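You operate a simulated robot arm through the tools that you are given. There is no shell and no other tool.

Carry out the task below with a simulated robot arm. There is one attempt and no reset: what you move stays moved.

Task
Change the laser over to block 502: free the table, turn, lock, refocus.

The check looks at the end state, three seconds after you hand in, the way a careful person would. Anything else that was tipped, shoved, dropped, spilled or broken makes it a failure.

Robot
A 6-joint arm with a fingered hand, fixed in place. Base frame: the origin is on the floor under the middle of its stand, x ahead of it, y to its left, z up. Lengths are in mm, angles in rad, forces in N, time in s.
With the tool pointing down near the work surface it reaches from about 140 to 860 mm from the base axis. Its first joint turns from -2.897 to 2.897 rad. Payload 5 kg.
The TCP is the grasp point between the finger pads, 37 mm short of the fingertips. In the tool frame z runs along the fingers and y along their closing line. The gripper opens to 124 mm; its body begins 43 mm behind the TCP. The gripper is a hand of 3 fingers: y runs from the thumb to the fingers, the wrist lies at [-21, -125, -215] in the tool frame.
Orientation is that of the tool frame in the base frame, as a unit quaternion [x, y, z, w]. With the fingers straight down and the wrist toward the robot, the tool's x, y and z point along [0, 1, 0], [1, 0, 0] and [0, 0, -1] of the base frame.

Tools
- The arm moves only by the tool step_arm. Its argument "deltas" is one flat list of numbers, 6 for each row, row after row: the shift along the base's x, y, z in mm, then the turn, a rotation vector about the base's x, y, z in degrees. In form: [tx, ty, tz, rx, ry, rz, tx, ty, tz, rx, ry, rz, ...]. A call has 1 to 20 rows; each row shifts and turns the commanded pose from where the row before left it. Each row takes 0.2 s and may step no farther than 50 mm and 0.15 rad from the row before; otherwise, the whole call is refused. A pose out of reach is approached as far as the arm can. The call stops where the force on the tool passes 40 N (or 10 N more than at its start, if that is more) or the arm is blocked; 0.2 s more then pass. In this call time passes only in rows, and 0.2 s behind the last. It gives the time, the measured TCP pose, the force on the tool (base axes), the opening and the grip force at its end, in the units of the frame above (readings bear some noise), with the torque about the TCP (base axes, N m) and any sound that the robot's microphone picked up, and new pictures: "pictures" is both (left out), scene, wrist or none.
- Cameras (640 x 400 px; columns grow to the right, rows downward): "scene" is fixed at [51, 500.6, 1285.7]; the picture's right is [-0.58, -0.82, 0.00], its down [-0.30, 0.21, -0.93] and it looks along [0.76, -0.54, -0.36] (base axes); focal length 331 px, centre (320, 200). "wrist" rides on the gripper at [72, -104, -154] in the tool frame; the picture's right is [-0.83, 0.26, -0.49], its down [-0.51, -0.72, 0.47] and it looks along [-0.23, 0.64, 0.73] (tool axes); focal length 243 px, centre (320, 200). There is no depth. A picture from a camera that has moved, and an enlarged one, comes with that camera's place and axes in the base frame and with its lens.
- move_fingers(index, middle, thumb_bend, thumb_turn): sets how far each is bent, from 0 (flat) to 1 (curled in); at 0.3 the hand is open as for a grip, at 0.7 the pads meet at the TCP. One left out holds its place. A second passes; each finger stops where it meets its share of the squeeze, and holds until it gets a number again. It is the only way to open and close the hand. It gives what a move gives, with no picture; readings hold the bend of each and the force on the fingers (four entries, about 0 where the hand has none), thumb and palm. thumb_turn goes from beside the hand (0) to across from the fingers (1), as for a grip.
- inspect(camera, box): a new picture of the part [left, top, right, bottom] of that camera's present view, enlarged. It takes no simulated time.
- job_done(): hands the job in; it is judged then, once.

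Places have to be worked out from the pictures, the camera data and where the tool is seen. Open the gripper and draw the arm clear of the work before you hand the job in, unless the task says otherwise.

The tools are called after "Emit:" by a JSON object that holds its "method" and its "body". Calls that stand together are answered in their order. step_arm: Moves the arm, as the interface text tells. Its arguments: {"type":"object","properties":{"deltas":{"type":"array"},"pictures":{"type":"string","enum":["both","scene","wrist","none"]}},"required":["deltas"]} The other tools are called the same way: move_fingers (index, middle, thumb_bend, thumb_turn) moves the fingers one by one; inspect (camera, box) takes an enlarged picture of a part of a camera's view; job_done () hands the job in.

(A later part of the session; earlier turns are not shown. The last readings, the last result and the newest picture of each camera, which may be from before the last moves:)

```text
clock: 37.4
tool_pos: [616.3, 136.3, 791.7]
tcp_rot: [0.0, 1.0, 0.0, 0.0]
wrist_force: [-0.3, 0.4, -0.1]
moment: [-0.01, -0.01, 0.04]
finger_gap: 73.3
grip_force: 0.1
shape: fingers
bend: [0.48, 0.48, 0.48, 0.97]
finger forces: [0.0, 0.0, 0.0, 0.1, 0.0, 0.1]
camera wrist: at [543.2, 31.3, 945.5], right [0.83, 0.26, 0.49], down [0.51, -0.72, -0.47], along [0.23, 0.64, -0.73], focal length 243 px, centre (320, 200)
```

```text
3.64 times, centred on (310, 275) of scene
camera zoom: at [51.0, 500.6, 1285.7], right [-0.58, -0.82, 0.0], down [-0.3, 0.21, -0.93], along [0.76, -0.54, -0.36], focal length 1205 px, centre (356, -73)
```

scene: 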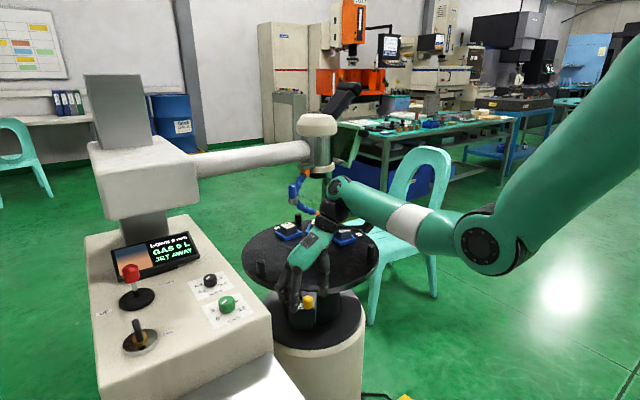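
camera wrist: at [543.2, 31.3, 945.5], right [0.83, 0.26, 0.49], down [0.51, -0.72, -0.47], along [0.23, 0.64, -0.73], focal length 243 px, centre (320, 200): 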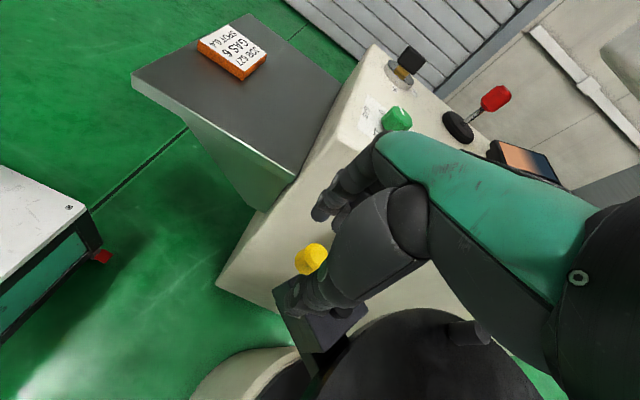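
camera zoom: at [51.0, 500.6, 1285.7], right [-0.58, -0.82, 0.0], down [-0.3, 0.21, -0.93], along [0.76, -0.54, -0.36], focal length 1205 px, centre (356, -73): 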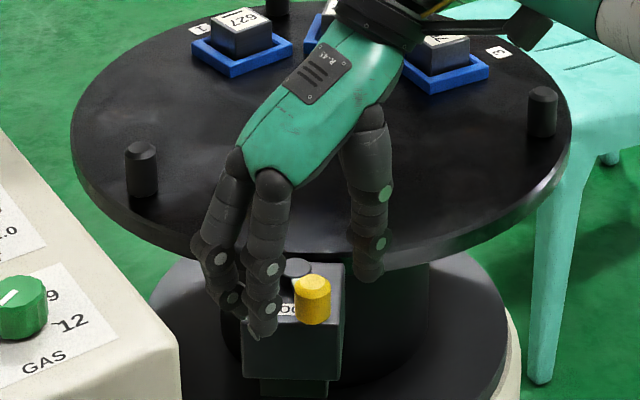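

The knob is inside the cage, with the fingers on its outer side. I push back toward -y along the arc.

Emit:
{"method": "step_arm", "body": {"deltas": [-0.4, -6.5, 0, 0, 0, 0, -0.4, -6.5, 0, 0, 0, 0, -0.4, -6.5, 0, 0, 0, 0, -0.4, -6.5, 0, 0, 0, 0, -1.3, -4.85, 0, 0, 0, 0, -1.3, -4.85, 0, 0, 0, 0, -0.4, -4, 0, 0, 0, 0, -0.4, -4, 0, 0, 0, 0], "pictures": "both"}}

Emit:
{"method": "inspect", "body": {"camera": "wrist", "box": [220, 180, 380, 320]}}

Emit:
{"method": "inspect", "body": {"camera": "scene", "box": [260, 220, 360, 330]}}

```text
clock: 39.2
tool_pos: [610.1, 92.1, 791.5]
tcp_rot: [0.0, 1.0, 0.0, 0.0]
wrist_force: [-1.9, 2.7, 1.6]
moment: [0.06, 0.03, 0.1]
finger_gap: 74.7
grip_force: 1.5
shape: fingers
bend: [0.47, 0.47, 0.48, 0.97]
finger forces: [1.6, 1.3, 0.0, 0.0, 0.0, 0.0]
camera wrist: at [538.5, -12.6, 945.3], right [0.83, 0.26, 0.49], down [0.51, -0.72, -0.47], along [0.23, 0.64, -0.73], focal length 243 px, centre (320, 200)
```

scene: 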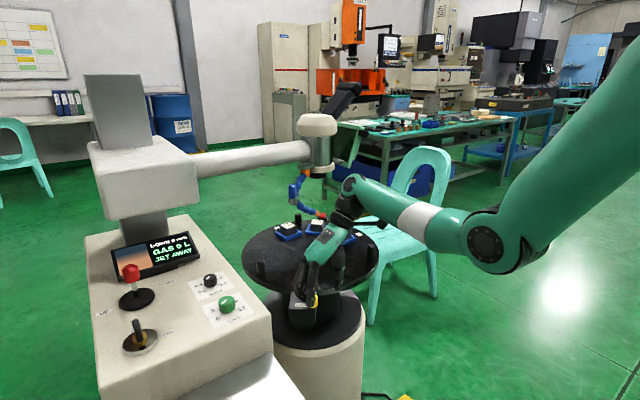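
wrist: 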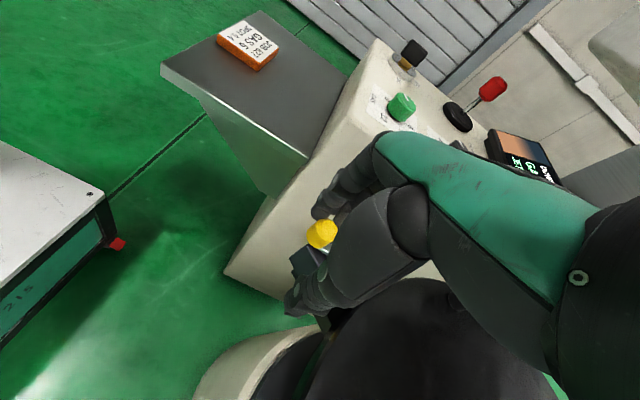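

```text
2.86 times, centred on (300, 250) of wrist
camera zoom: at [538.5, -12.6, 945.3], right [0.83, 0.26, 0.49], down [0.51, -0.72, -0.47], along [0.23, 0.64, -0.73], focal length 693 px, centre (377, 57)
```

zoom: 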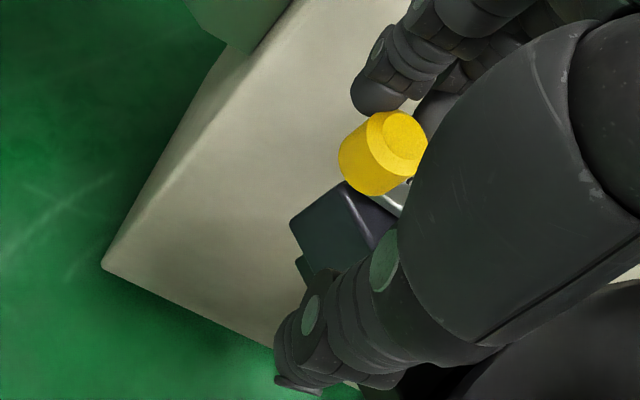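

```text
3.64 times, centred on (310, 275) of scene
camera zoom: at [51.0, 500.6, 1285.7], right [-0.58, -0.82, 0.0], down [-0.3, 0.21, -0.93], along [0.76, -0.54, -0.36], focal length 1205 px, centre (356, -73)
```

zoom: 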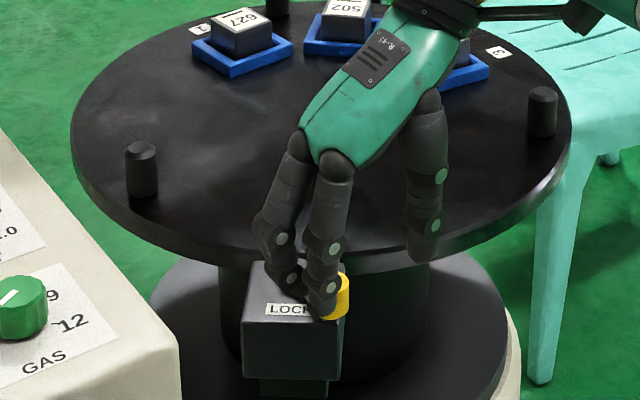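

It is turning smoothly at about 3 N. I continue the arc toward the original lever position.

Emit:
{"method": "step_arm", "body": {"deltas": [0.2, -5, 0, 0, 0, 0, 0.4, -5.1, 0, 0, 0, 0, 0.9, -4.9, 0, 0, 0, 0, 1.3, -4.9, 0, 0, 0, 0, 1.8, -4.7, 0, 0, 0, 0, 2.2, -4.6, 0, 0, 0, 0, 2.6, -4.3, 0, 0, 0, 0], "pictures": "both"}}

Emit:
{"method": "inspect", "body": {"camera": "wrist", "box": [220, 180, 380, 320]}}

Emit:
{"method": "inspect", "body": {"camera": "scene", "box": [260, 220, 360, 330]}}

```text
clock: 40.8
tool_pos: [621.1, 58.5, 790.6]
tcp_rot: [0.0, 1.0, 0.0, -0.001]
wrist_force: [-2.0, 0.5, 0.3]
moment: [0.0, 0.06, 0.11]
finger_gap: 75.0
grip_force: 0.9
shape: fingers
bend: [0.47, 0.48, 0.48, 0.97]
finger forces: [1.7, 0.2, 0.0, 0.0, 0.1, 0.0]
camera wrist: at [547.8, -46.0, 945.2], right [0.83, 0.26, 0.49], down [0.51, -0.72, -0.47], along [0.23, 0.64, -0.73], focal length 243 px, centre (320, 200)
```

scene: 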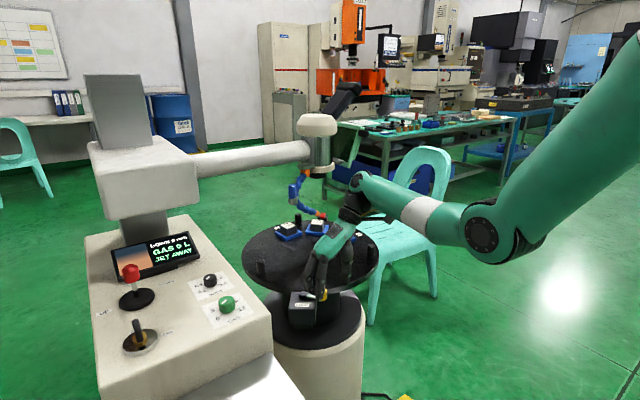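
wrist: 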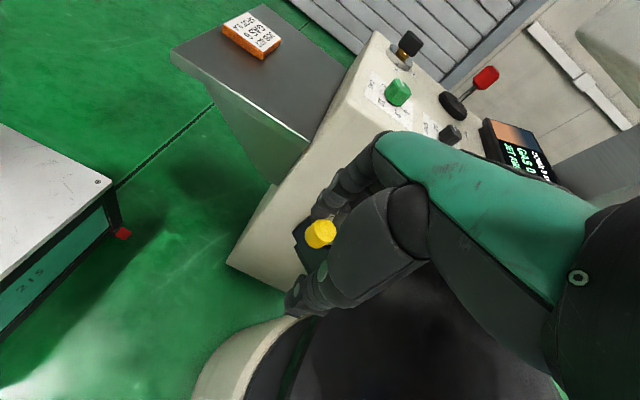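

```text
2.86 times, centred on (300, 250) of wrist
camera zoom: at [547.8, -46.0, 945.2], right [0.83, 0.26, 0.49], down [0.51, -0.72, -0.47], along [0.23, 0.64, -0.73], focal length 693 px, centre (377, 57)
```

zoom: 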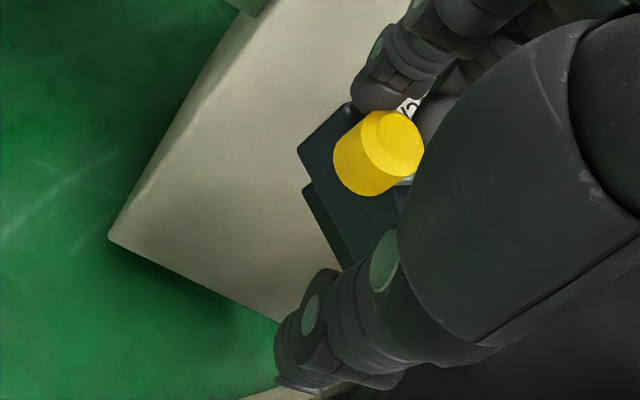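

```text
3.64 times, centred on (310, 275) of scene
camera zoom: at [51.0, 500.6, 1285.7], right [-0.58, -0.82, 0.0], down [-0.3, 0.21, -0.93], along [0.76, -0.54, -0.36], focal length 1205 px, centre (356, -73)
```

zoom: 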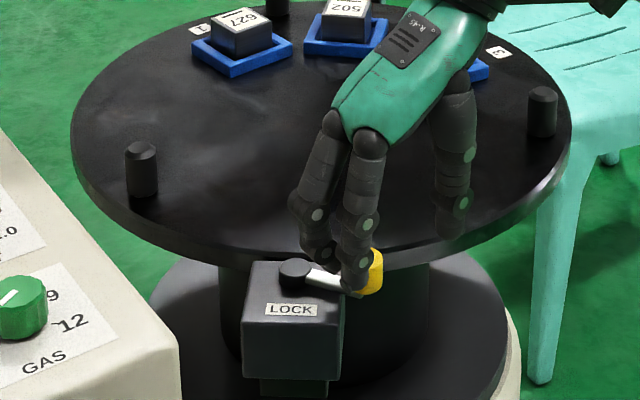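

The lever is at about 213°. I push on until it meets its stop.

Emit:
{"method": "step_arm", "body": {"deltas": [2.6, -4.2, 0, 0, 0, 0, 2.8, -3.8, 0, 0, 0, 0, 2.6, -3.5, 0, 0, 0, 0], "pictures": "both"}}

Emit:
{"method": "inspect", "body": {"camera": "wrist", "box": [220, 180, 380, 320]}}

Emit:
{"method": "inspect", "body": {"camera": "scene", "box": [260, 220, 360, 330]}}

```text
clock: 41.6
tool_pos: [626.1, 47.3, 790.4]
tcp_rot: [0.0, 1.0, 0.0, 0.0]
wrist_force: [-5.5, 4.4, 2.2]
moment: [0.17, 0.19, 0.23]
finger_gap: 78.5
grip_force: 3.7
shape: fingers
bend: [0.45, 0.48, 0.48, 0.97]
finger forces: [6.3, 0.7, 0.1, 0.0, 0.0, 0.0]
camera wrist: at [555.4, -57.1, 944.8], right [0.83, 0.26, 0.49], down [0.51, -0.72, -0.47], along [0.23, 0.64, -0.73], focal length 243 px, centre (320, 200)
```

scene: 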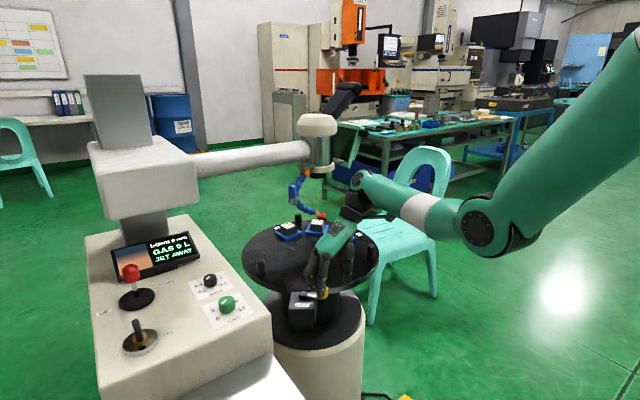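
wrist: 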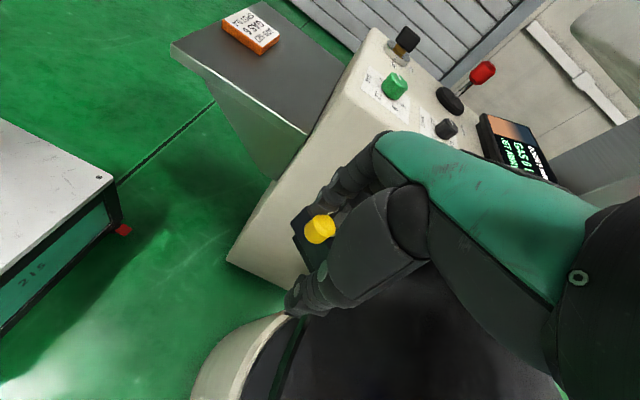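

```text
2.86 times, centred on (300, 250) of wrist
camera zoom: at [555.4, -57.1, 944.8], right [0.83, 0.26, 0.49], down [0.51, -0.72, -0.47], along [0.23, 0.64, -0.73], focal length 693 px, centre (377, 57)
```

zoom: 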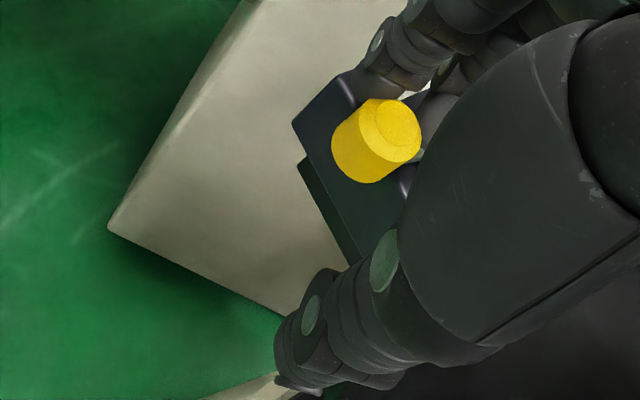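

```text
3.64 times, centred on (310, 275) of scene
camera zoom: at [51.0, 500.6, 1285.7], right [-0.58, -0.82, 0.0], down [-0.3, 0.21, -0.93], along [0.76, -0.54, -0.36], focal length 1205 px, centre (356, -73)
```

zoom: 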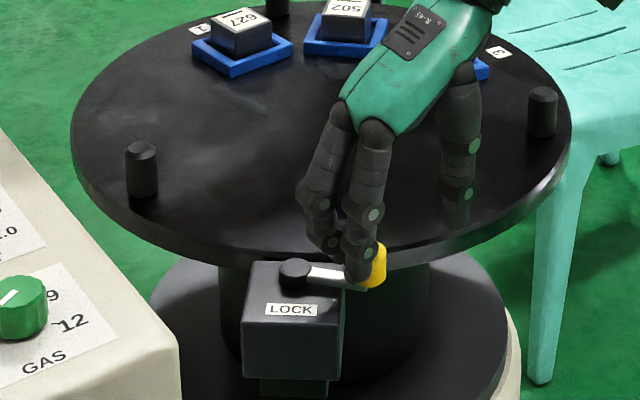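

The force is climbing (7 N), so the lever is near its stop. I push a little more to seat it.

Emit:
{"method": "step_arm", "body": {"deltas": [2.4, -3.4, 0, 0, 0, 0, 2.4, -3.4, 0, 0, 0, 0], "pictures": "none"}}

Emit:
{"method": "inspect", "body": {"camera": "scene", "box": [260, 220, 360, 330]}}

```text
clock: 42.2
tool_pos: [632.9, 40.5, 790.5]
tcp_rot: [-0.001, 1.0, 0.0, -0.001]
wrist_force: [-14.4, 8.0, -0.3]
moment: [0.26, 0.45, 0.65]
finger_gap: 85.3
grip_force: 7.3
shape: fingers
bend: [0.41, 0.48, 0.48, 0.97]
finger forces: [14.2, 0.1, 0.0, 0.1, 0.0, 0.0]
```

```text
3.64 times, centred on (310, 275) of scene
camera zoom: at [51.0, 500.6, 1285.7], right [-0.58, -0.82, 0.0], down [-0.3, 0.21, -0.93], along [0.76, -0.54, -0.36], focal length 1205 px, centre (356, -73)
```

zoom: 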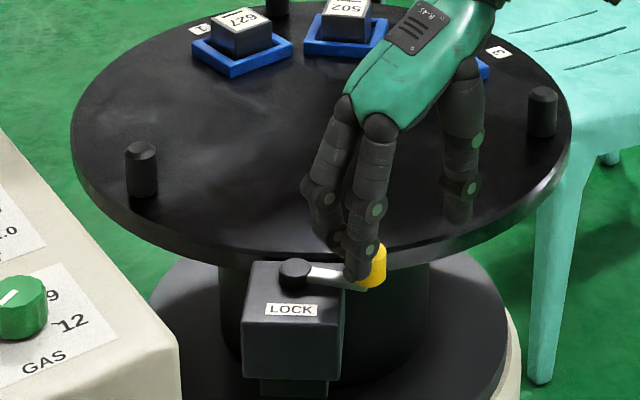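

The lever no longer moves at 16 N and is back where it was at the start. I back off and rise.

Emit:
{"method": "step_arm", "body": {"deltas": [-4, 6, 0, 0, 0, 0, -3, 8, 0, 0, 0, 0, -2, 8, 4, 0, 0, 0, 0, 0, 20, 0, 0, 0, 0, 0, 35, 0, 0, 0, 0, 0, 40, 0, 0, 0], "pictures": "both"}}

Emit:
{"method": "inspect", "body": {"camera": "scene", "box": [280, 265, 350, 335]}}

Emit:
{"method": "inspect", "body": {"camera": "scene", "box": [300, 205, 340, 240]}}

Emit:
{"method": "inspect", "body": {"camera": "scene", "box": [80, 220, 280, 370]}}

```text
clock: 43.6
tool_pos: [624.7, 62.2, 891.5]
tcp_rot: [0.0, 1.0, 0.0, 0.0]
wrist_force: [-0.6, -0.7, -0.2]
moment: [-0.02, -0.02, 0.0]
finger_gap: 74.0
grip_force: 0.1
shape: fingers
bend: [0.48, 0.48, 0.48, 0.97]
finger forces: [0.0, 0.1, 0.0, 0.0, 0.0, 0.0]
camera wrist: at [552.3, -41.9, 1044.6], right [0.83, 0.26, 0.49], down [0.51, -0.72, -0.47], along [0.23, 0.64, -0.73], focal length 243 px, centre (320, 200)
```

scene: 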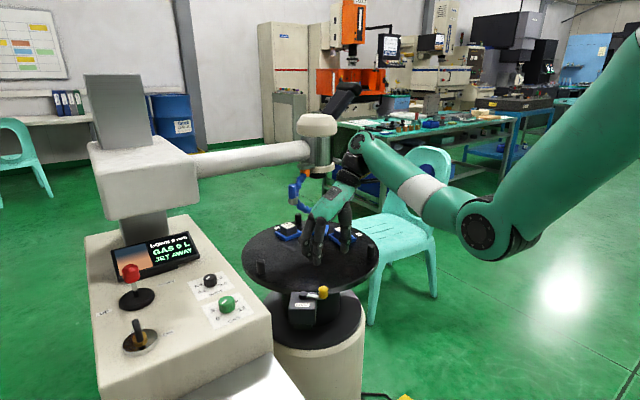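
wrist: 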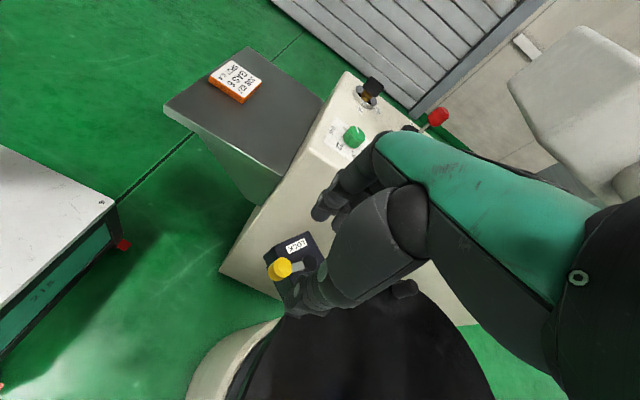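

```text
5.71 times, centred on (315, 300) of scene
camera zoom: at [51.0, 500.6, 1285.7], right [-0.58, -0.82, 0.0], down [-0.3, 0.21, -0.93], along [0.76, -0.54, -0.36], focal length 1894 px, centre (349, -371)
```

zoom: 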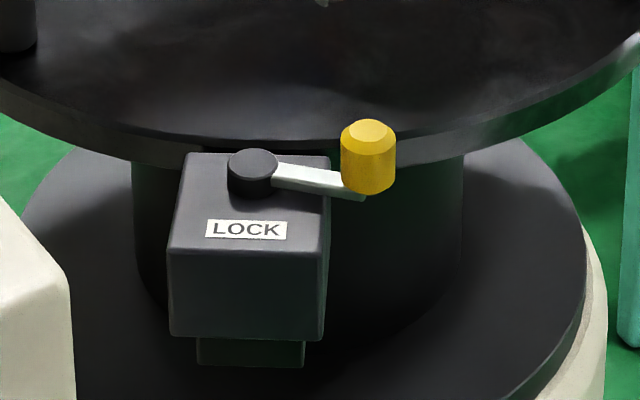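

```text
11.43 times, centred on (320, 222) of scene
camera zoom: at [51.0, 500.6, 1285.7], right [-0.58, -0.82, 0.0], down [-0.3, 0.21, -0.93], along [0.76, -0.54, -0.36], focal length 3788 px, centre (320, -57)
```

zoom: 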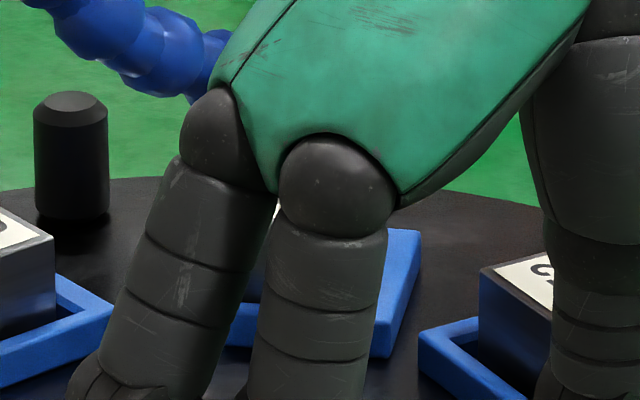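

```text
2.67 times, centred on (180, 295) of scene
camera zoom: at [51.0, 500.6, 1285.7], right [-0.58, -0.82, 0.0], down [-0.3, 0.21, -0.93], along [0.76, -0.54, -0.36], focal length 884 px, centre (693, -53)
```

zoom: 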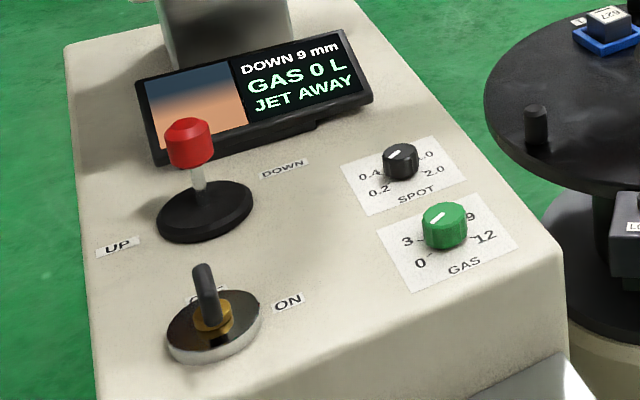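

The lever is exactly back at its locked position and the screen still shows part 502 with "DOWN 9 mm". Next is the UP/DOWN stick: its red knob is at about (790,483,875). I close the fingers to a poker, rise, and swing over toward the console. I also start tilting the hand outward, since the knob is beyond straight-down reach.

Emit:
{"method": "move_fingers", "body": {"index": 0.7, "middle": 0.7, "thumb_bend": 0.7}}

Emit:
{"method": "step_arm", "body": {"deltas": [-2.8, 26.4, 10.4, 0, 0, -7.78, -2.8, 26.4, 10.4, 0, 0, -7.78, -2.8, 26.4, 10.4, 0, 0, -7.78, -2.8, 26.4, 10.4, 0, 0, -7.78, -2.8, 26.4, 10.4, 0, 0, -7.78, -2.8, 26.4, 10.4, 0, 0, -7.78, -2.8, 26.4, 10.4, 0, 0, -7.78, -2.8, 26.4, 10.4, 0, 0, -7.78, -2.8, 26.4, 10.4, 0, 0, -7.78, 0, 0, 0, 2.26, -6.2, 0, 0, 0, 0, 2.26, -6.2, 0, 0, 0, 0, 2.26, -6.2, 0, 0, 0, 0, 2.26, -6.2, 0, 0, 0, 0, 2.26, -6.2, 0], "pictures": "both"}}

Emit:
{"method": "inspect", "body": {"camera": "scene", "box": [90, 220, 220, 300]}}

```text
clock: 44.6
tool_pos: [624.7, 62.2, 889.9]
tcp_rot: [0.0, 1.0, 0.0, 0.001]
wrist_force: [-0.3, -0.7, -0.8]
moment: [0.03, -0.01, 0.0]
finger_gap: 7.2
grip_force: 0.1
shape: fingers
bend: [0.7, 0.7, 0.7, 0.97]
finger forces: [0.0, 0.1, 0.0, 0.0, 0.0, 0.0]
```

```text
clock: 47.6
tool_pos: [598.2, 300.5, 983.8]
tcp_rot: [0.55, 0.785, 0.233, 0.163]
wrist_force: [0.0, -0.1, 0.6]
moment: [-0.03, 0.01, 0.01]
finger_gap: 7.0
grip_force: 0.0
shape: fingers
bend: [0.7, 0.7, 0.7, 0.97]
finger forces: [0.0, 0.1, 0.1, 0.1, 0.0, 0.1]
camera wrist: at [413.1, 309.6, 1055.8], right [0.24, -0.8, 0.56], down [-0.15, -0.6, -0.79], along [0.96, 0.1, -0.26], focal length 243 px, centre (320, 200)
```

scene: 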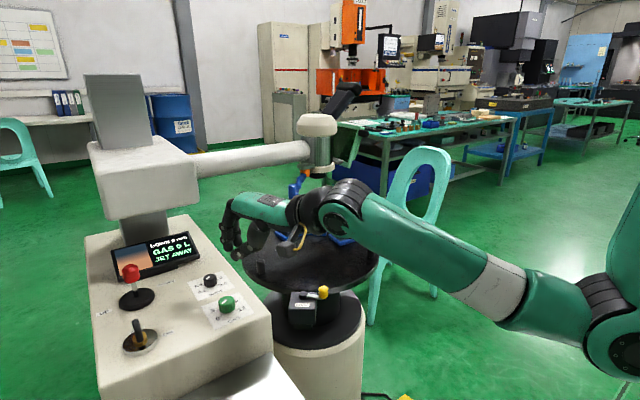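
wrist: 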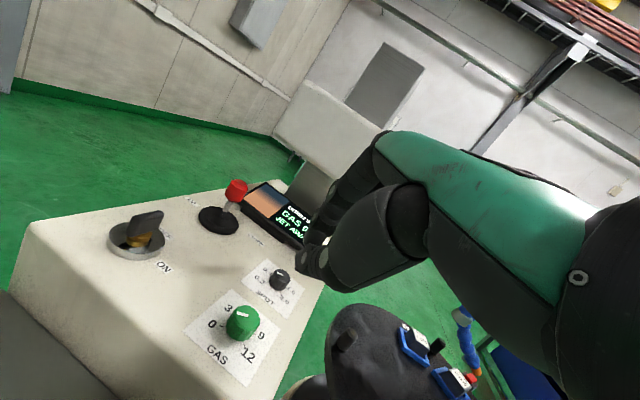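

```text
4.92 times, centred on (155, 260) of scene
camera zoom: at [51.0, 500.6, 1285.7], right [-0.58, -0.82, 0.0], down [-0.3, 0.21, -0.93], along [0.76, -0.54, -0.36], focal length 1632 px, centre (1132, -95)
```

zoom: 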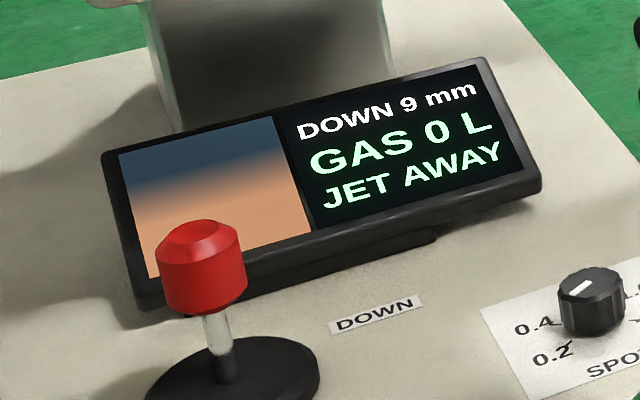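

The wrist camera now sees the whole console. I zoom in to place the stick, the key switch and the screen.

Emit:
{"method": "inspect", "body": {"camera": "wrist", "box": [90, 160, 340, 300]}}

Emit:
{"method": "inspect", "body": {"camera": "wrist", "box": [180, 170, 260, 250]}}

Emit:
{"method": "inspect", "body": {"camera": "scene", "box": [95, 250, 185, 360]}}

```text
2.56 times, centred on (215, 230) of wrist
camera zoom: at [413.1, 309.6, 1055.8], right [0.24, -0.8, 0.56], down [-0.15, -0.6, -0.79], along [0.96, 0.1, -0.26], focal length 621 px, centre (589, 123)
```

zoom: 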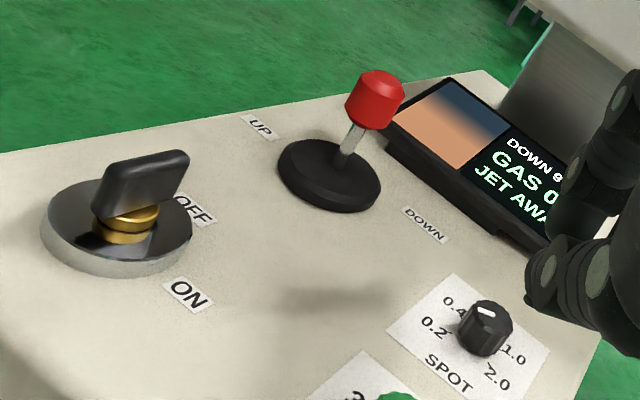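

```text
5.00 times, centred on (220, 210) of wrist
camera zoom: at [413.1, 309.6, 1055.8], right [0.24, -0.8, 0.56], down [-0.15, -0.6, -0.79], along [0.96, 0.1, -0.26], focal length 1213 px, centre (820, 150)
```

zoom: 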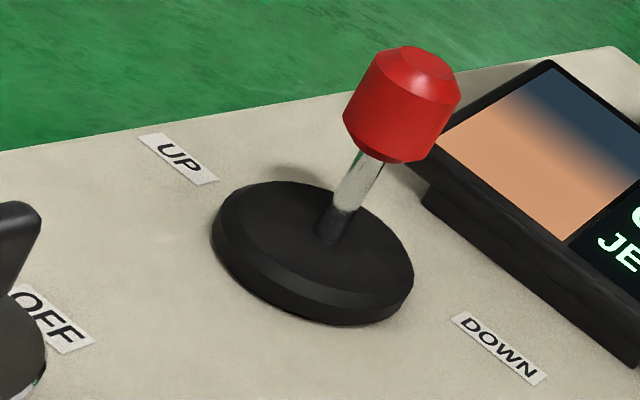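

```text
3.64 times, centred on (140, 305) of scene
camera zoom: at [51.0, 500.6, 1285.7], right [-0.58, -0.82, 0.0], down [-0.3, 0.21, -0.93], along [0.76, -0.54, -0.36], focal length 1205 px, centre (974, -182)
```

zoom: 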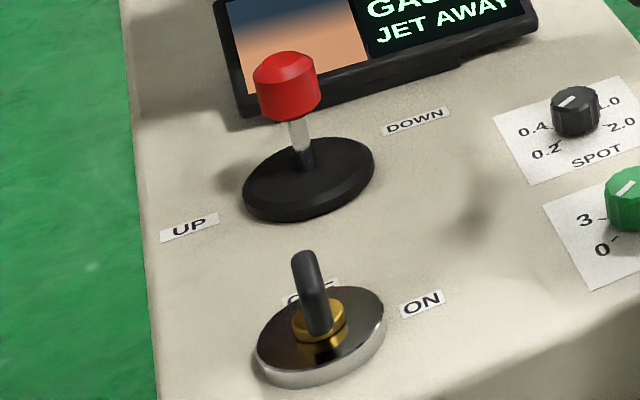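

The stick pivots at about (804,482,812), its knob is at about (798,483,872) with a radius of about 16 mm, and the key handle top is at about (668,497,843). I fly high past the key to a point on the UP side of the stick.

Emit:
{"method": "step_arm", "body": {"deltas": [12.7, 32.4, -3, 0, 0, 0, 12.7, 32.4, -3, 0, 0, 0, 12.7, 32.4, -3, 0, 0, 0, 12.7, 32.4, -3, 0, 0, 0, 12.7, 32.4, -3, 0, 0, 0, 12.7, 32.4, -3, 0, 0, 0, 12.7, 32.4, -3, 0, 0, 0, 12.7, 32.4, -3, 0, 0, 0], "pictures": "both"}}

Emit:
{"method": "inspect", "body": {"camera": "wrist", "box": [180, 180, 420, 340]}}

Emit:
{"method": "inspect", "body": {"camera": "scene", "box": [80, 200, 260, 340]}}

```text
clock: 49.4
tool_pos: [699.7, 558.6, 959.9]
tcp_rot: [0.55, 0.785, 0.232, 0.163]
wrist_force: [-0.6, 0.0, 0.0]
moment: [0.04, 0.0, -0.01]
finger_gap: 6.9
grip_force: 0.2
shape: fingers
bend: [0.7, 0.7, 0.7, 0.97]
finger forces: [0.0, 0.1, 0.1, 0.0, 0.1, 0.0]
camera wrist: at [514.7, 568.8, 1032.8], right [0.24, -0.8, 0.56], down [-0.15, -0.6, -0.79], along [0.96, 0.1, -0.26], focal length 243 px, centre (320, 200)
```

scene: 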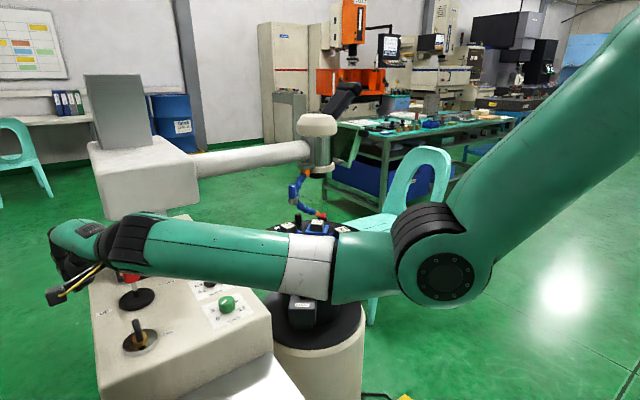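
wrist: 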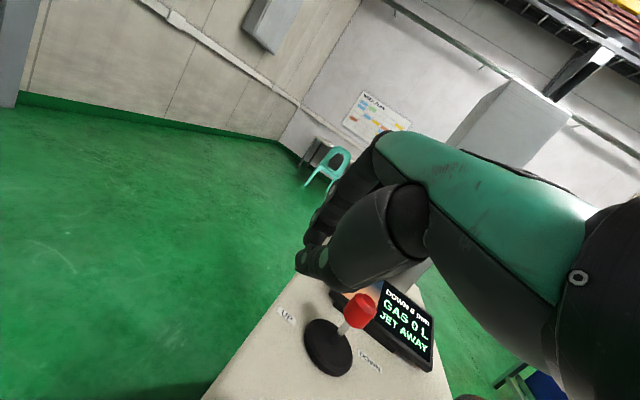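

```text
2.50 times, centred on (300, 260) of wrist
camera zoom: at [514.7, 568.8, 1032.8], right [0.24, -0.8, 0.56], down [-0.15, -0.6, -0.79], along [0.96, 0.1, -0.26], focal length 606 px, centre (370, 50)
```

zoom: 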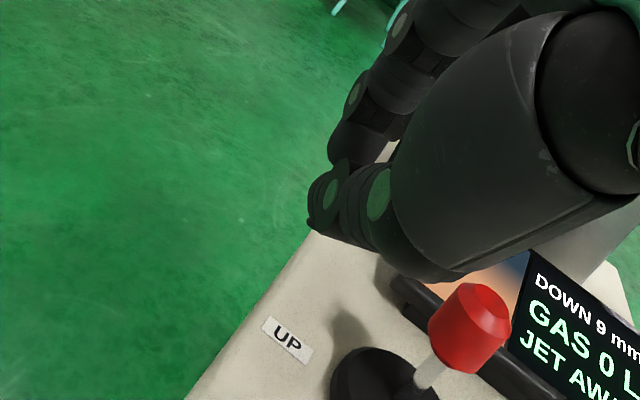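

```text
2.86 times, centred on (170, 270) of scene
camera zoom: at [51.0, 500.6, 1285.7], right [-0.58, -0.82, 0.0], down [-0.3, 0.21, -0.93], along [0.76, -0.54, -0.36], focal length 947 px, centre (749, 0)
```

zoom: 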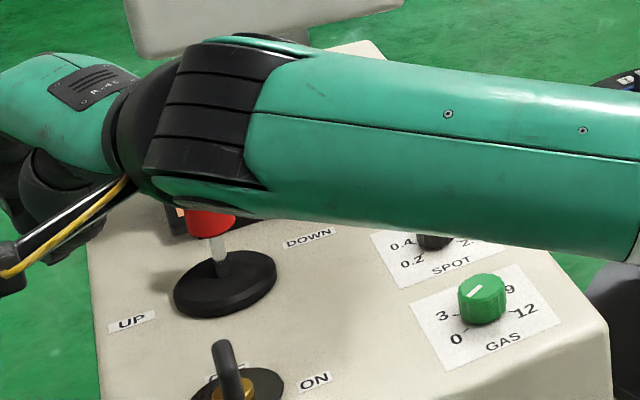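

The screen is readable from the wrist camera here. I move in to just beside the knob on its UP side.

Emit:
{"method": "step_arm", "body": {"deltas": [17.25, -2.5, -16, 0, 0, 0, 17.25, -2.5, -16, 0, 0, 0, 17.25, -2.5, -16, 0, 0, 0, 17.25, -2.5, -16, 0, 0, 0], "pictures": "both"}}

Emit:
{"method": "inspect", "body": {"camera": "wrist", "box": [240, 160, 480, 360]}}

Emit:
{"method": "inspect", "body": {"camera": "scene", "box": [40, 200, 240, 340]}}

```text
clock: 50.4
tool_pos: [770.5, 549.4, 895.0]
tcp_rot: [0.55, 0.785, 0.233, 0.163]
wrist_force: [-0.1, -0.1, 0.3]
moment: [0.0, -0.03, 0.0]
finger_gap: 7.0
grip_force: 0.2
shape: fingers
bend: [0.7, 0.7, 0.7, 0.97]
finger forces: [0.0, 0.0, 0.0, 0.1, 0.0, 0.1]
camera wrist: at [584.4, 558.5, 968.1], right [0.24, -0.8, 0.56], down [-0.15, -0.6, -0.79], along [0.96, 0.1, -0.26], focal length 243 px, centre (320, 200)
```

scene: 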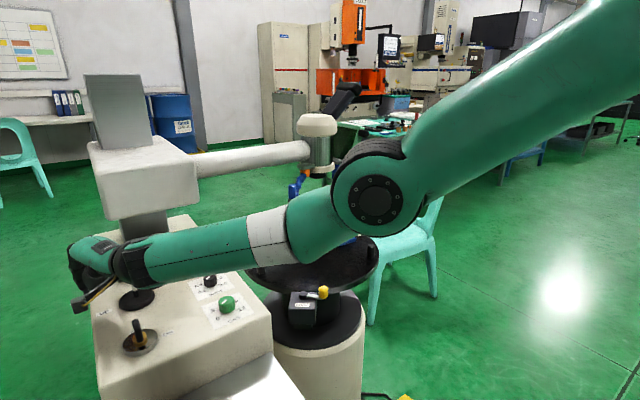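
wrist: 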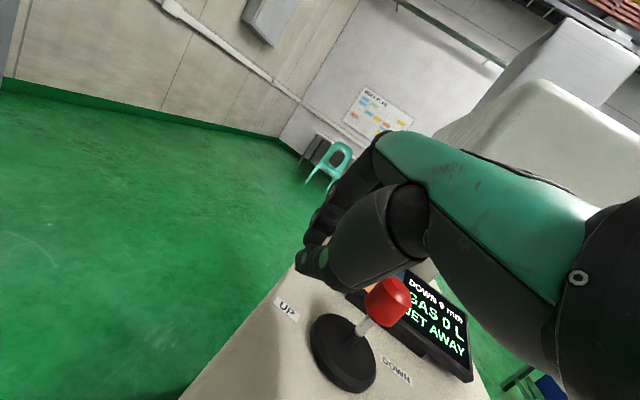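

```text
2.00 times, centred on (360, 260) of wrist
camera zoom: at [584.4, 558.5, 968.1], right [0.24, -0.8, 0.56], down [-0.15, -0.6, -0.79], along [0.96, 0.1, -0.26], focal length 485 px, centre (240, 80)
```

zoom: 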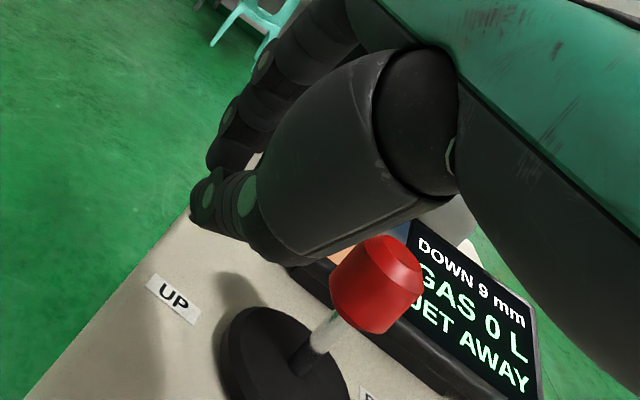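

```text
2.86 times, centred on (140, 270) of scene
camera zoom: at [51.0, 500.6, 1285.7], right [-0.58, -0.82, 0.0], down [-0.3, 0.21, -0.93], along [0.76, -0.54, -0.36], focal length 947 px, centre (834, 0)
```

zoom: 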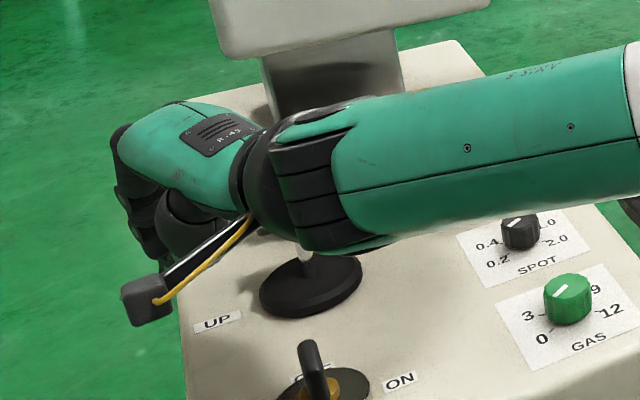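

"DOWN 9 mm" is readable from here, so I can follow the screen while I operate the stick. I approach to about 10 mm from the knob.

Emit:
{"method": "step_arm", "body": {"deltas": [-0.5, -9, -3, 0, 0, 0, -0.5, -9, -3, 0, 0, 0], "pictures": "wrist"}}

Emit:
{"method": "inspect", "body": {"camera": "wrist", "box": [260, 180, 480, 380]}}

Emit:
{"method": "inspect", "body": {"camera": "scene", "box": [60, 220, 180, 320]}}

```text
clock: 51.0
tool_pos: [768.2, 531.3, 889.9]
tcp_rot: [0.55, 0.786, 0.233, 0.163]
wrist_force: [0.1, 0.2, 0.4]
moment: [-0.01, 0.02, 0.0]
finger_gap: 7.0
grip_force: 0.0
shape: fingers
bend: [0.7, 0.7, 0.7, 0.97]
finger forces: [0.0, 0.1, 0.0, 0.0, 0.1, 0.0]
camera wrist: at [582.9, 540.6, 962.0], right [0.24, -0.8, 0.56], down [-0.15, -0.6, -0.79], along [0.96, 0.1, -0.26], focal length 243 px, centre (320, 200)
```

wrist: 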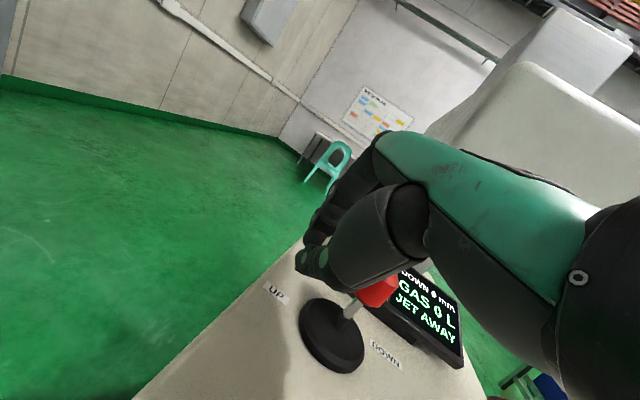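

```text
2.00 times, centred on (370, 280) of wrist
camera zoom: at [582.9, 540.6, 962.0], right [0.24, -0.8, 0.56], down [-0.15, -0.6, -0.79], along [0.96, 0.1, -0.26], focal length 485 px, centre (220, 40)
```

zoom: 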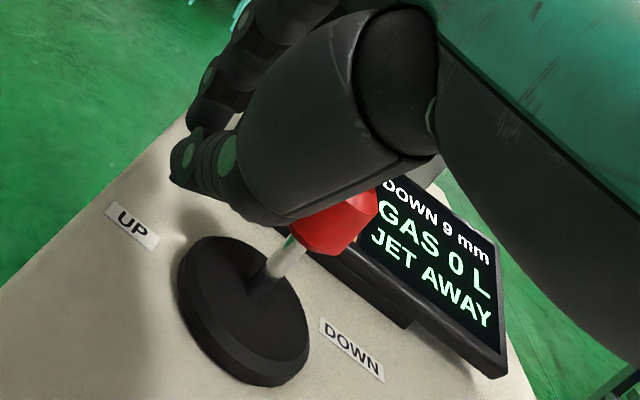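

```text
4.00 times, centred on (120, 270) of scene
camera zoom: at [51.0, 500.6, 1285.7], right [-0.58, -0.82, 0.0], down [-0.3, 0.21, -0.93], along [0.76, -0.54, -0.36], focal length 1326 px, centre (1120, -80)
```

zoom: 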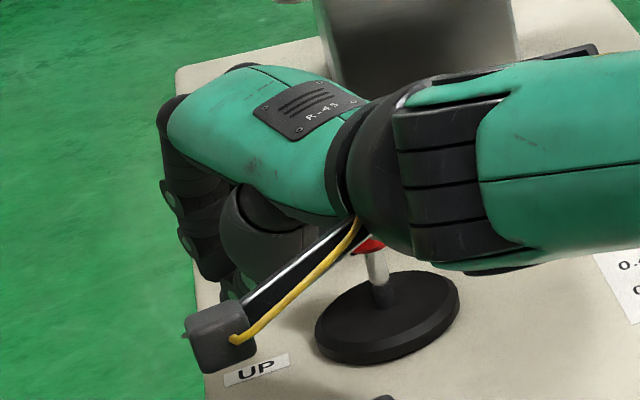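

There is no contact yet, with the knob about 15 mm from the finger side. I continue in small steps toward DOWN until it touches.

Emit:
{"method": "step_arm", "body": {"deltas": [1, -3.5, 0, 0, 0, 0, 1, -3.5, 0, 0, 0, 0, 1, -3.5, 0, 0, 0, 0, 1, -3.5, 0, 0, 0, 0], "pictures": "wrist"}}

Emit:
{"method": "inspect", "body": {"camera": "wrist", "box": [260, 180, 480, 380]}}

```text
clock: 52.0
tool_pos: [773.1, 516.8, 889.8]
tcp_rot: [0.55, 0.785, 0.232, 0.163]
wrist_force: [0.1, 0.1, 0.4]
moment: [-0.01, 0.02, 0.0]
finger_gap: 7.0
grip_force: 0.0
shape: fingers
bend: [0.7, 0.7, 0.7, 0.97]
finger forces: [0.0, 0.0, 0.0, 0.0, 0.0, 0.0]
camera wrist: at [586.7, 526.8, 962.2], right [0.24, -0.8, 0.56], down [-0.15, -0.6, -0.79], along [0.96, 0.1, -0.26], focal length 243 px, centre (320, 200)
```

wrist: 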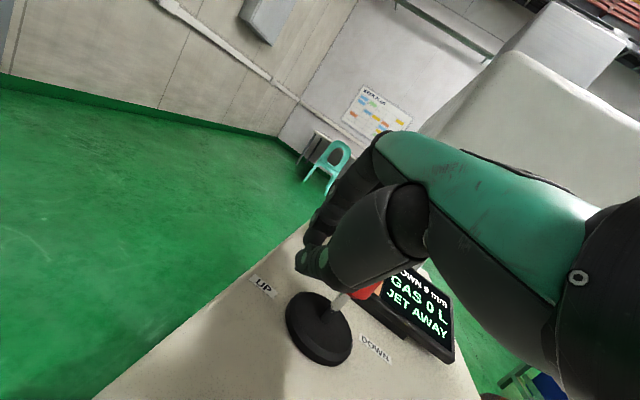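

```text
2.00 times, centred on (370, 280) of wrist
camera zoom: at [586.7, 526.8, 962.2], right [0.24, -0.8, 0.56], down [-0.15, -0.6, -0.79], along [0.96, 0.1, -0.26], focal length 485 px, centre (220, 40)
```

zoom: 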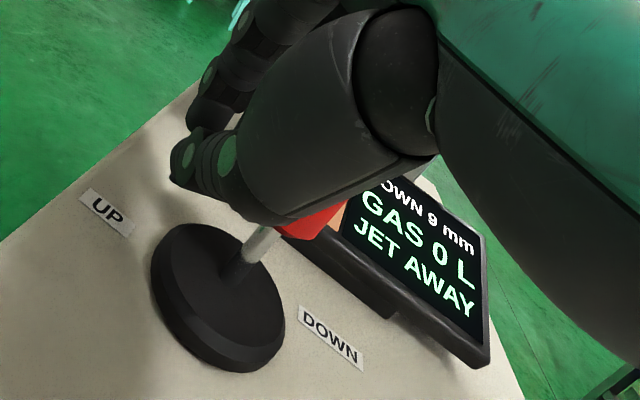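

No contact yet, and the screen number is still visible. I continue in 2–3 mm steps.

Emit:
{"method": "step_arm", "body": {"deltas": [0.7, -2.5, 0, 0, 0, 0, 0.7, -2.5, 0, 0, 0, 0], "pictures": "none"}}

Emit:
{"method": "inspect", "body": {"camera": "wrist", "box": [260, 180, 480, 380]}}

```text
clock: 52.6
tool_pos: [773.4, 511.6, 889.6]
tcp_rot: [0.55, 0.785, 0.233, 0.163]
wrist_force: [-0.4, 1.1, 0.2]
moment: [0.02, 0.0, -0.02]
finger_gap: 7.1
grip_force: 0.1
shape: fingers
bend: [0.7, 0.7, 0.7, 0.97]
finger forces: [0.0, 0.0, 0.0, 0.0, 0.0, 0.0]
```

```text
2.00 times, centred on (370, 280) of wrist
camera zoom: at [588.4, 521.8, 962.3], right [0.24, -0.8, 0.56], down [-0.15, -0.6, -0.79], along [0.96, 0.1, -0.26], focal length 485 px, centre (220, 40)
```

zoom: 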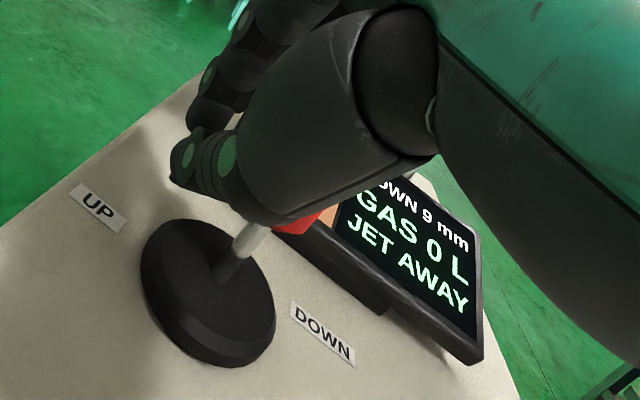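

A light force (1.1 N) suggests first contact. I press a little further and read the screen.

Emit:
{"method": "step_arm", "body": {"deltas": [0.7, -2.5, 0, 0, 0, 0, 0.7, -2.5, 0, 0, 0, 0], "pictures": "none"}}

Emit:
{"method": "inspect", "body": {"camera": "wrist", "box": [260, 180, 480, 380]}}

```text
clock: 53.2
tool_pos: [773.8, 506.0, 889.8]
tcp_rot: [0.55, 0.785, 0.233, 0.163]
wrist_force: [0.1, 0.8, 1.0]
moment: [-0.02, 0.01, -0.01]
finger_gap: 6.8
grip_force: 0.4
shape: fingers
bend: [0.7, 0.7, 0.7, 0.97]
finger forces: [0.0, 0.3, 0.0, 0.0, 0.0, 0.0]
```

```text
2.00 times, centred on (370, 280) of wrist
camera zoom: at [589.8, 516.3, 962.2], right [0.24, -0.8, 0.56], down [-0.15, -0.6, -0.79], along [0.96, 0.1, -0.27], focal length 485 px, centre (220, 40)
```

zoom: 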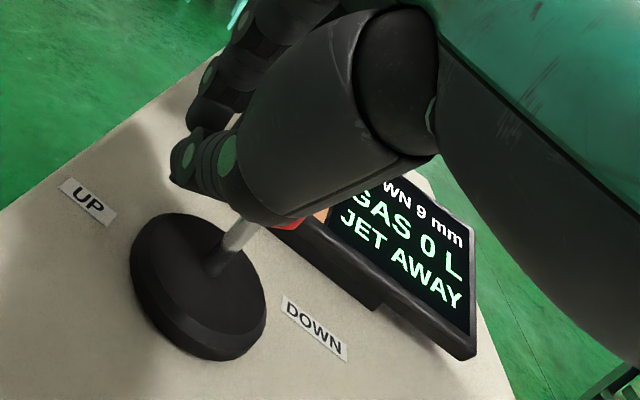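

The contact is still light and the reading has not changed. I press a few millimetres more.

Emit:
{"method": "step_arm", "body": {"deltas": [0.7, -2.5, 0, 0, 0, 0, 0.7, -2.5, 0, 0, 0, 0], "pictures": "none"}}

Emit:
{"method": "inspect", "body": {"camera": "wrist", "box": [260, 180, 480, 380]}}

Emit:
{"method": "inspect", "body": {"camera": "scene", "box": [60, 220, 180, 320]}}

```text
clock: 53.8
tool_pos: [776.5, 501.6, 889.9]
tcp_rot: [0.551, 0.785, 0.233, 0.162]
wrist_force: [-0.5, 1.1, 0.3]
moment: [0.02, -0.03, 0.01]
finger_gap: 7.1
grip_force: 0.3
shape: fingers
bend: [0.7, 0.7, 0.7, 0.97]
finger forces: [0.1, 0.6, 0.0, 0.1, 0.1, 0.0]
```

```text
2.00 times, centred on (370, 280) of wrist
camera zoom: at [591.1, 511.2, 962.8], right [0.24, -0.8, 0.55], down [-0.15, -0.59, -0.79], along [0.96, 0.1, -0.26], focal length 485 px, centre (220, 40)
```

zoom: 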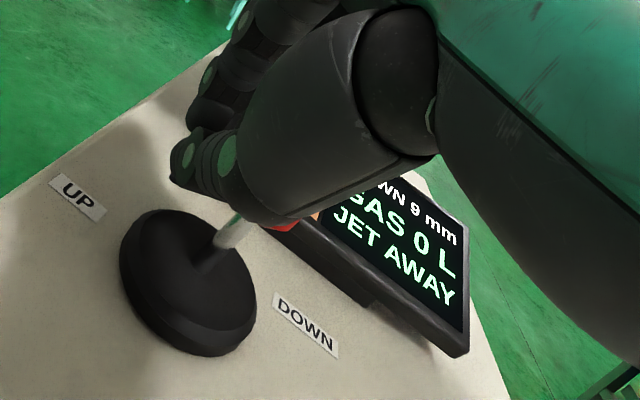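

```text
4.00 times, centred on (120, 270) of scene
camera zoom: at [51.0, 500.6, 1285.7], right [-0.58, -0.82, 0.0], down [-0.3, 0.21, -0.93], along [0.76, -0.54, -0.36], focal length 1326 px, centre (1120, -80)
```

zoom: 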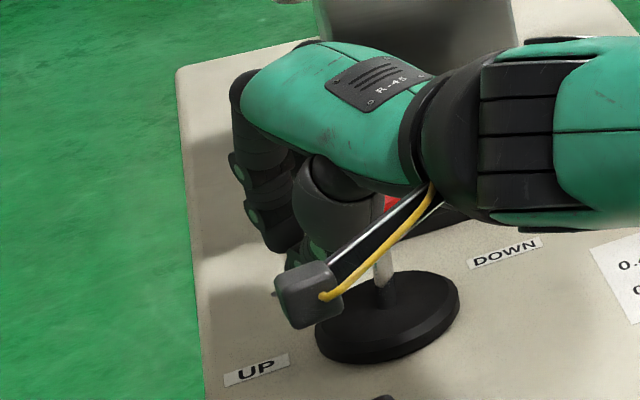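

The stick is beginning to tilt toward DOWN with about 1 N. I continue.

Emit:
{"method": "step_arm", "body": {"deltas": [0.7, -2.5, 0, 0, 0, 0, 0.7, -2.5, 0, 0, 0, 0], "pictures": "none"}}

Emit:
{"method": "inspect", "body": {"camera": "wrist", "box": [260, 180, 480, 380]}}

Emit:
{"method": "inspect", "body": {"camera": "scene", "box": [280, 140, 360, 190]}}

```text
clock: 54.4
tool_pos: [778.3, 497.4, 888.7]
tcp_rot: [0.55, 0.785, 0.232, 0.163]
wrist_force: [0.3, 1.0, 0.4]
moment: [0.02, -0.02, 0.03]
finger_gap: 7.0
grip_force: 1.1
shape: fingers
bend: [0.7, 0.7, 0.7, 0.97]
finger forces: [0.1, 1.1, 0.1, 0.0, 0.0, 0.0]
```

```text
2.00 times, centred on (370, 280) of wrist
camera zoom: at [592.3, 506.6, 962.4], right [0.24, -0.8, 0.55], down [-0.15, -0.6, -0.79], along [0.96, 0.1, -0.27], focal length 485 px, centre (220, 40)
```

zoom: 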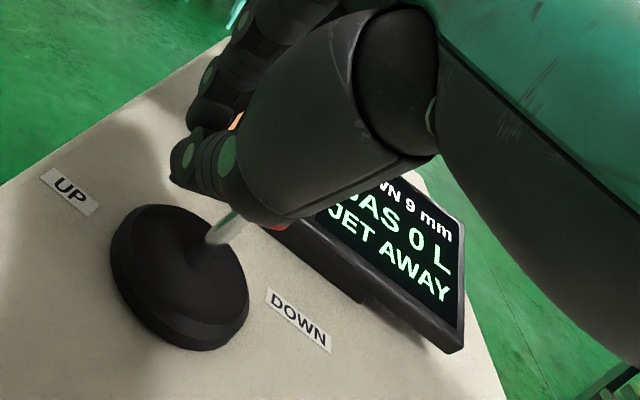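

```text
8.00 times, centred on (320, 165) of scene
camera zoom: at [51.0, 500.6, 1285.7], right [-0.58, -0.82, 0.0], down [-0.3, 0.21, -0.93], along [0.76, -0.54, -0.36], focal length 2652 px, centre (320, 480)
```

zoom: 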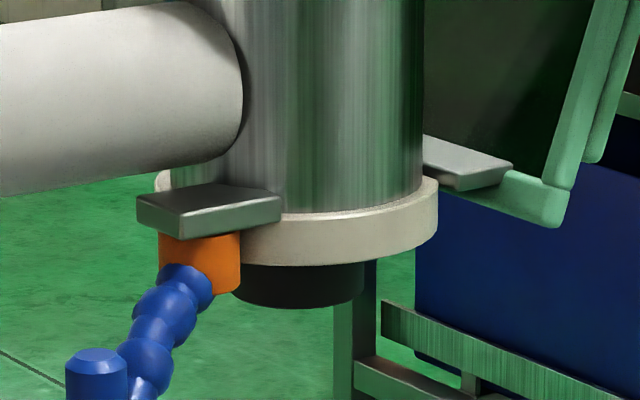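

The head has not moved yet. The nose axis reads column 317.4, which again matches the block. I tilt the stick further.

Emit:
{"method": "step_arm", "body": {"deltas": [0.7, -2.5, 0, 0, 0, 0, 0.7, -2.5, 0, 0, 0, 0], "pictures": "none"}}

Emit:
{"method": "inspect", "body": {"camera": "wrist", "box": [260, 180, 480, 380]}}

Emit:
{"method": "inspect", "body": {"camera": "scene", "box": [280, 140, 360, 190]}}

```text
clock: 55.0
tool_pos: [780.9, 491.6, 889.5]
tcp_rot: [0.55, 0.786, 0.232, 0.162]
wrist_force: [0.7, 2.7, 0.1]
moment: [0.04, -0.08, 0.06]
finger_gap: 7.1
grip_force: 0.4
shape: fingers
bend: [0.7, 0.7, 0.7, 0.97]
finger forces: [0.0, 1.4, 0.1, 0.0, 0.0, 0.0]
```

```text
2.00 times, centred on (370, 280) of wrist
camera zoom: at [593.5, 501.6, 962.2], right [0.24, -0.8, 0.56], down [-0.15, -0.6, -0.79], along [0.96, 0.1, -0.26], focal length 485 px, centre (220, 40)
```

zoom: 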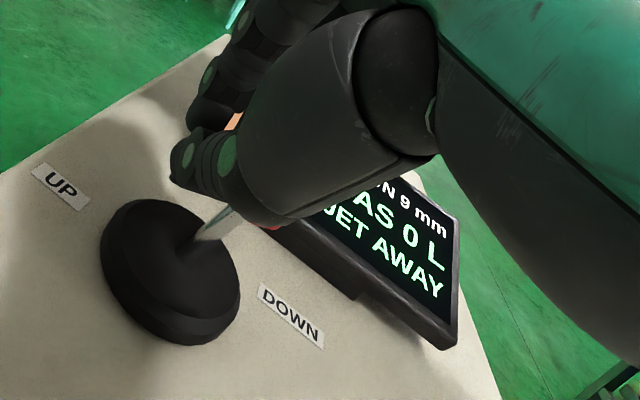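

```text
8.00 times, centred on (320, 165) of scene
camera zoom: at [51.0, 500.6, 1285.7], right [-0.58, -0.82, 0.0], down [-0.3, 0.21, -0.93], along [0.76, -0.54, -0.36], focal length 2652 px, centre (320, 480)
```

zoom: 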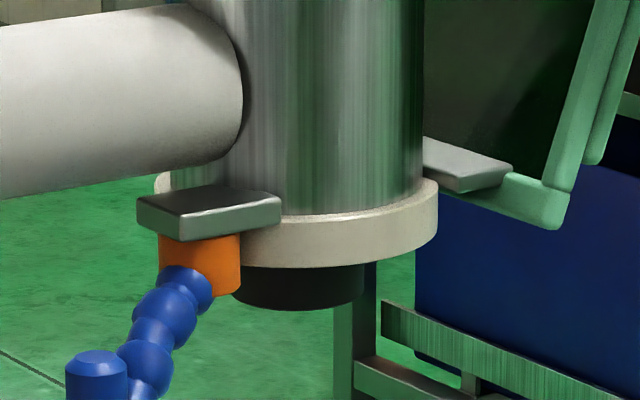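

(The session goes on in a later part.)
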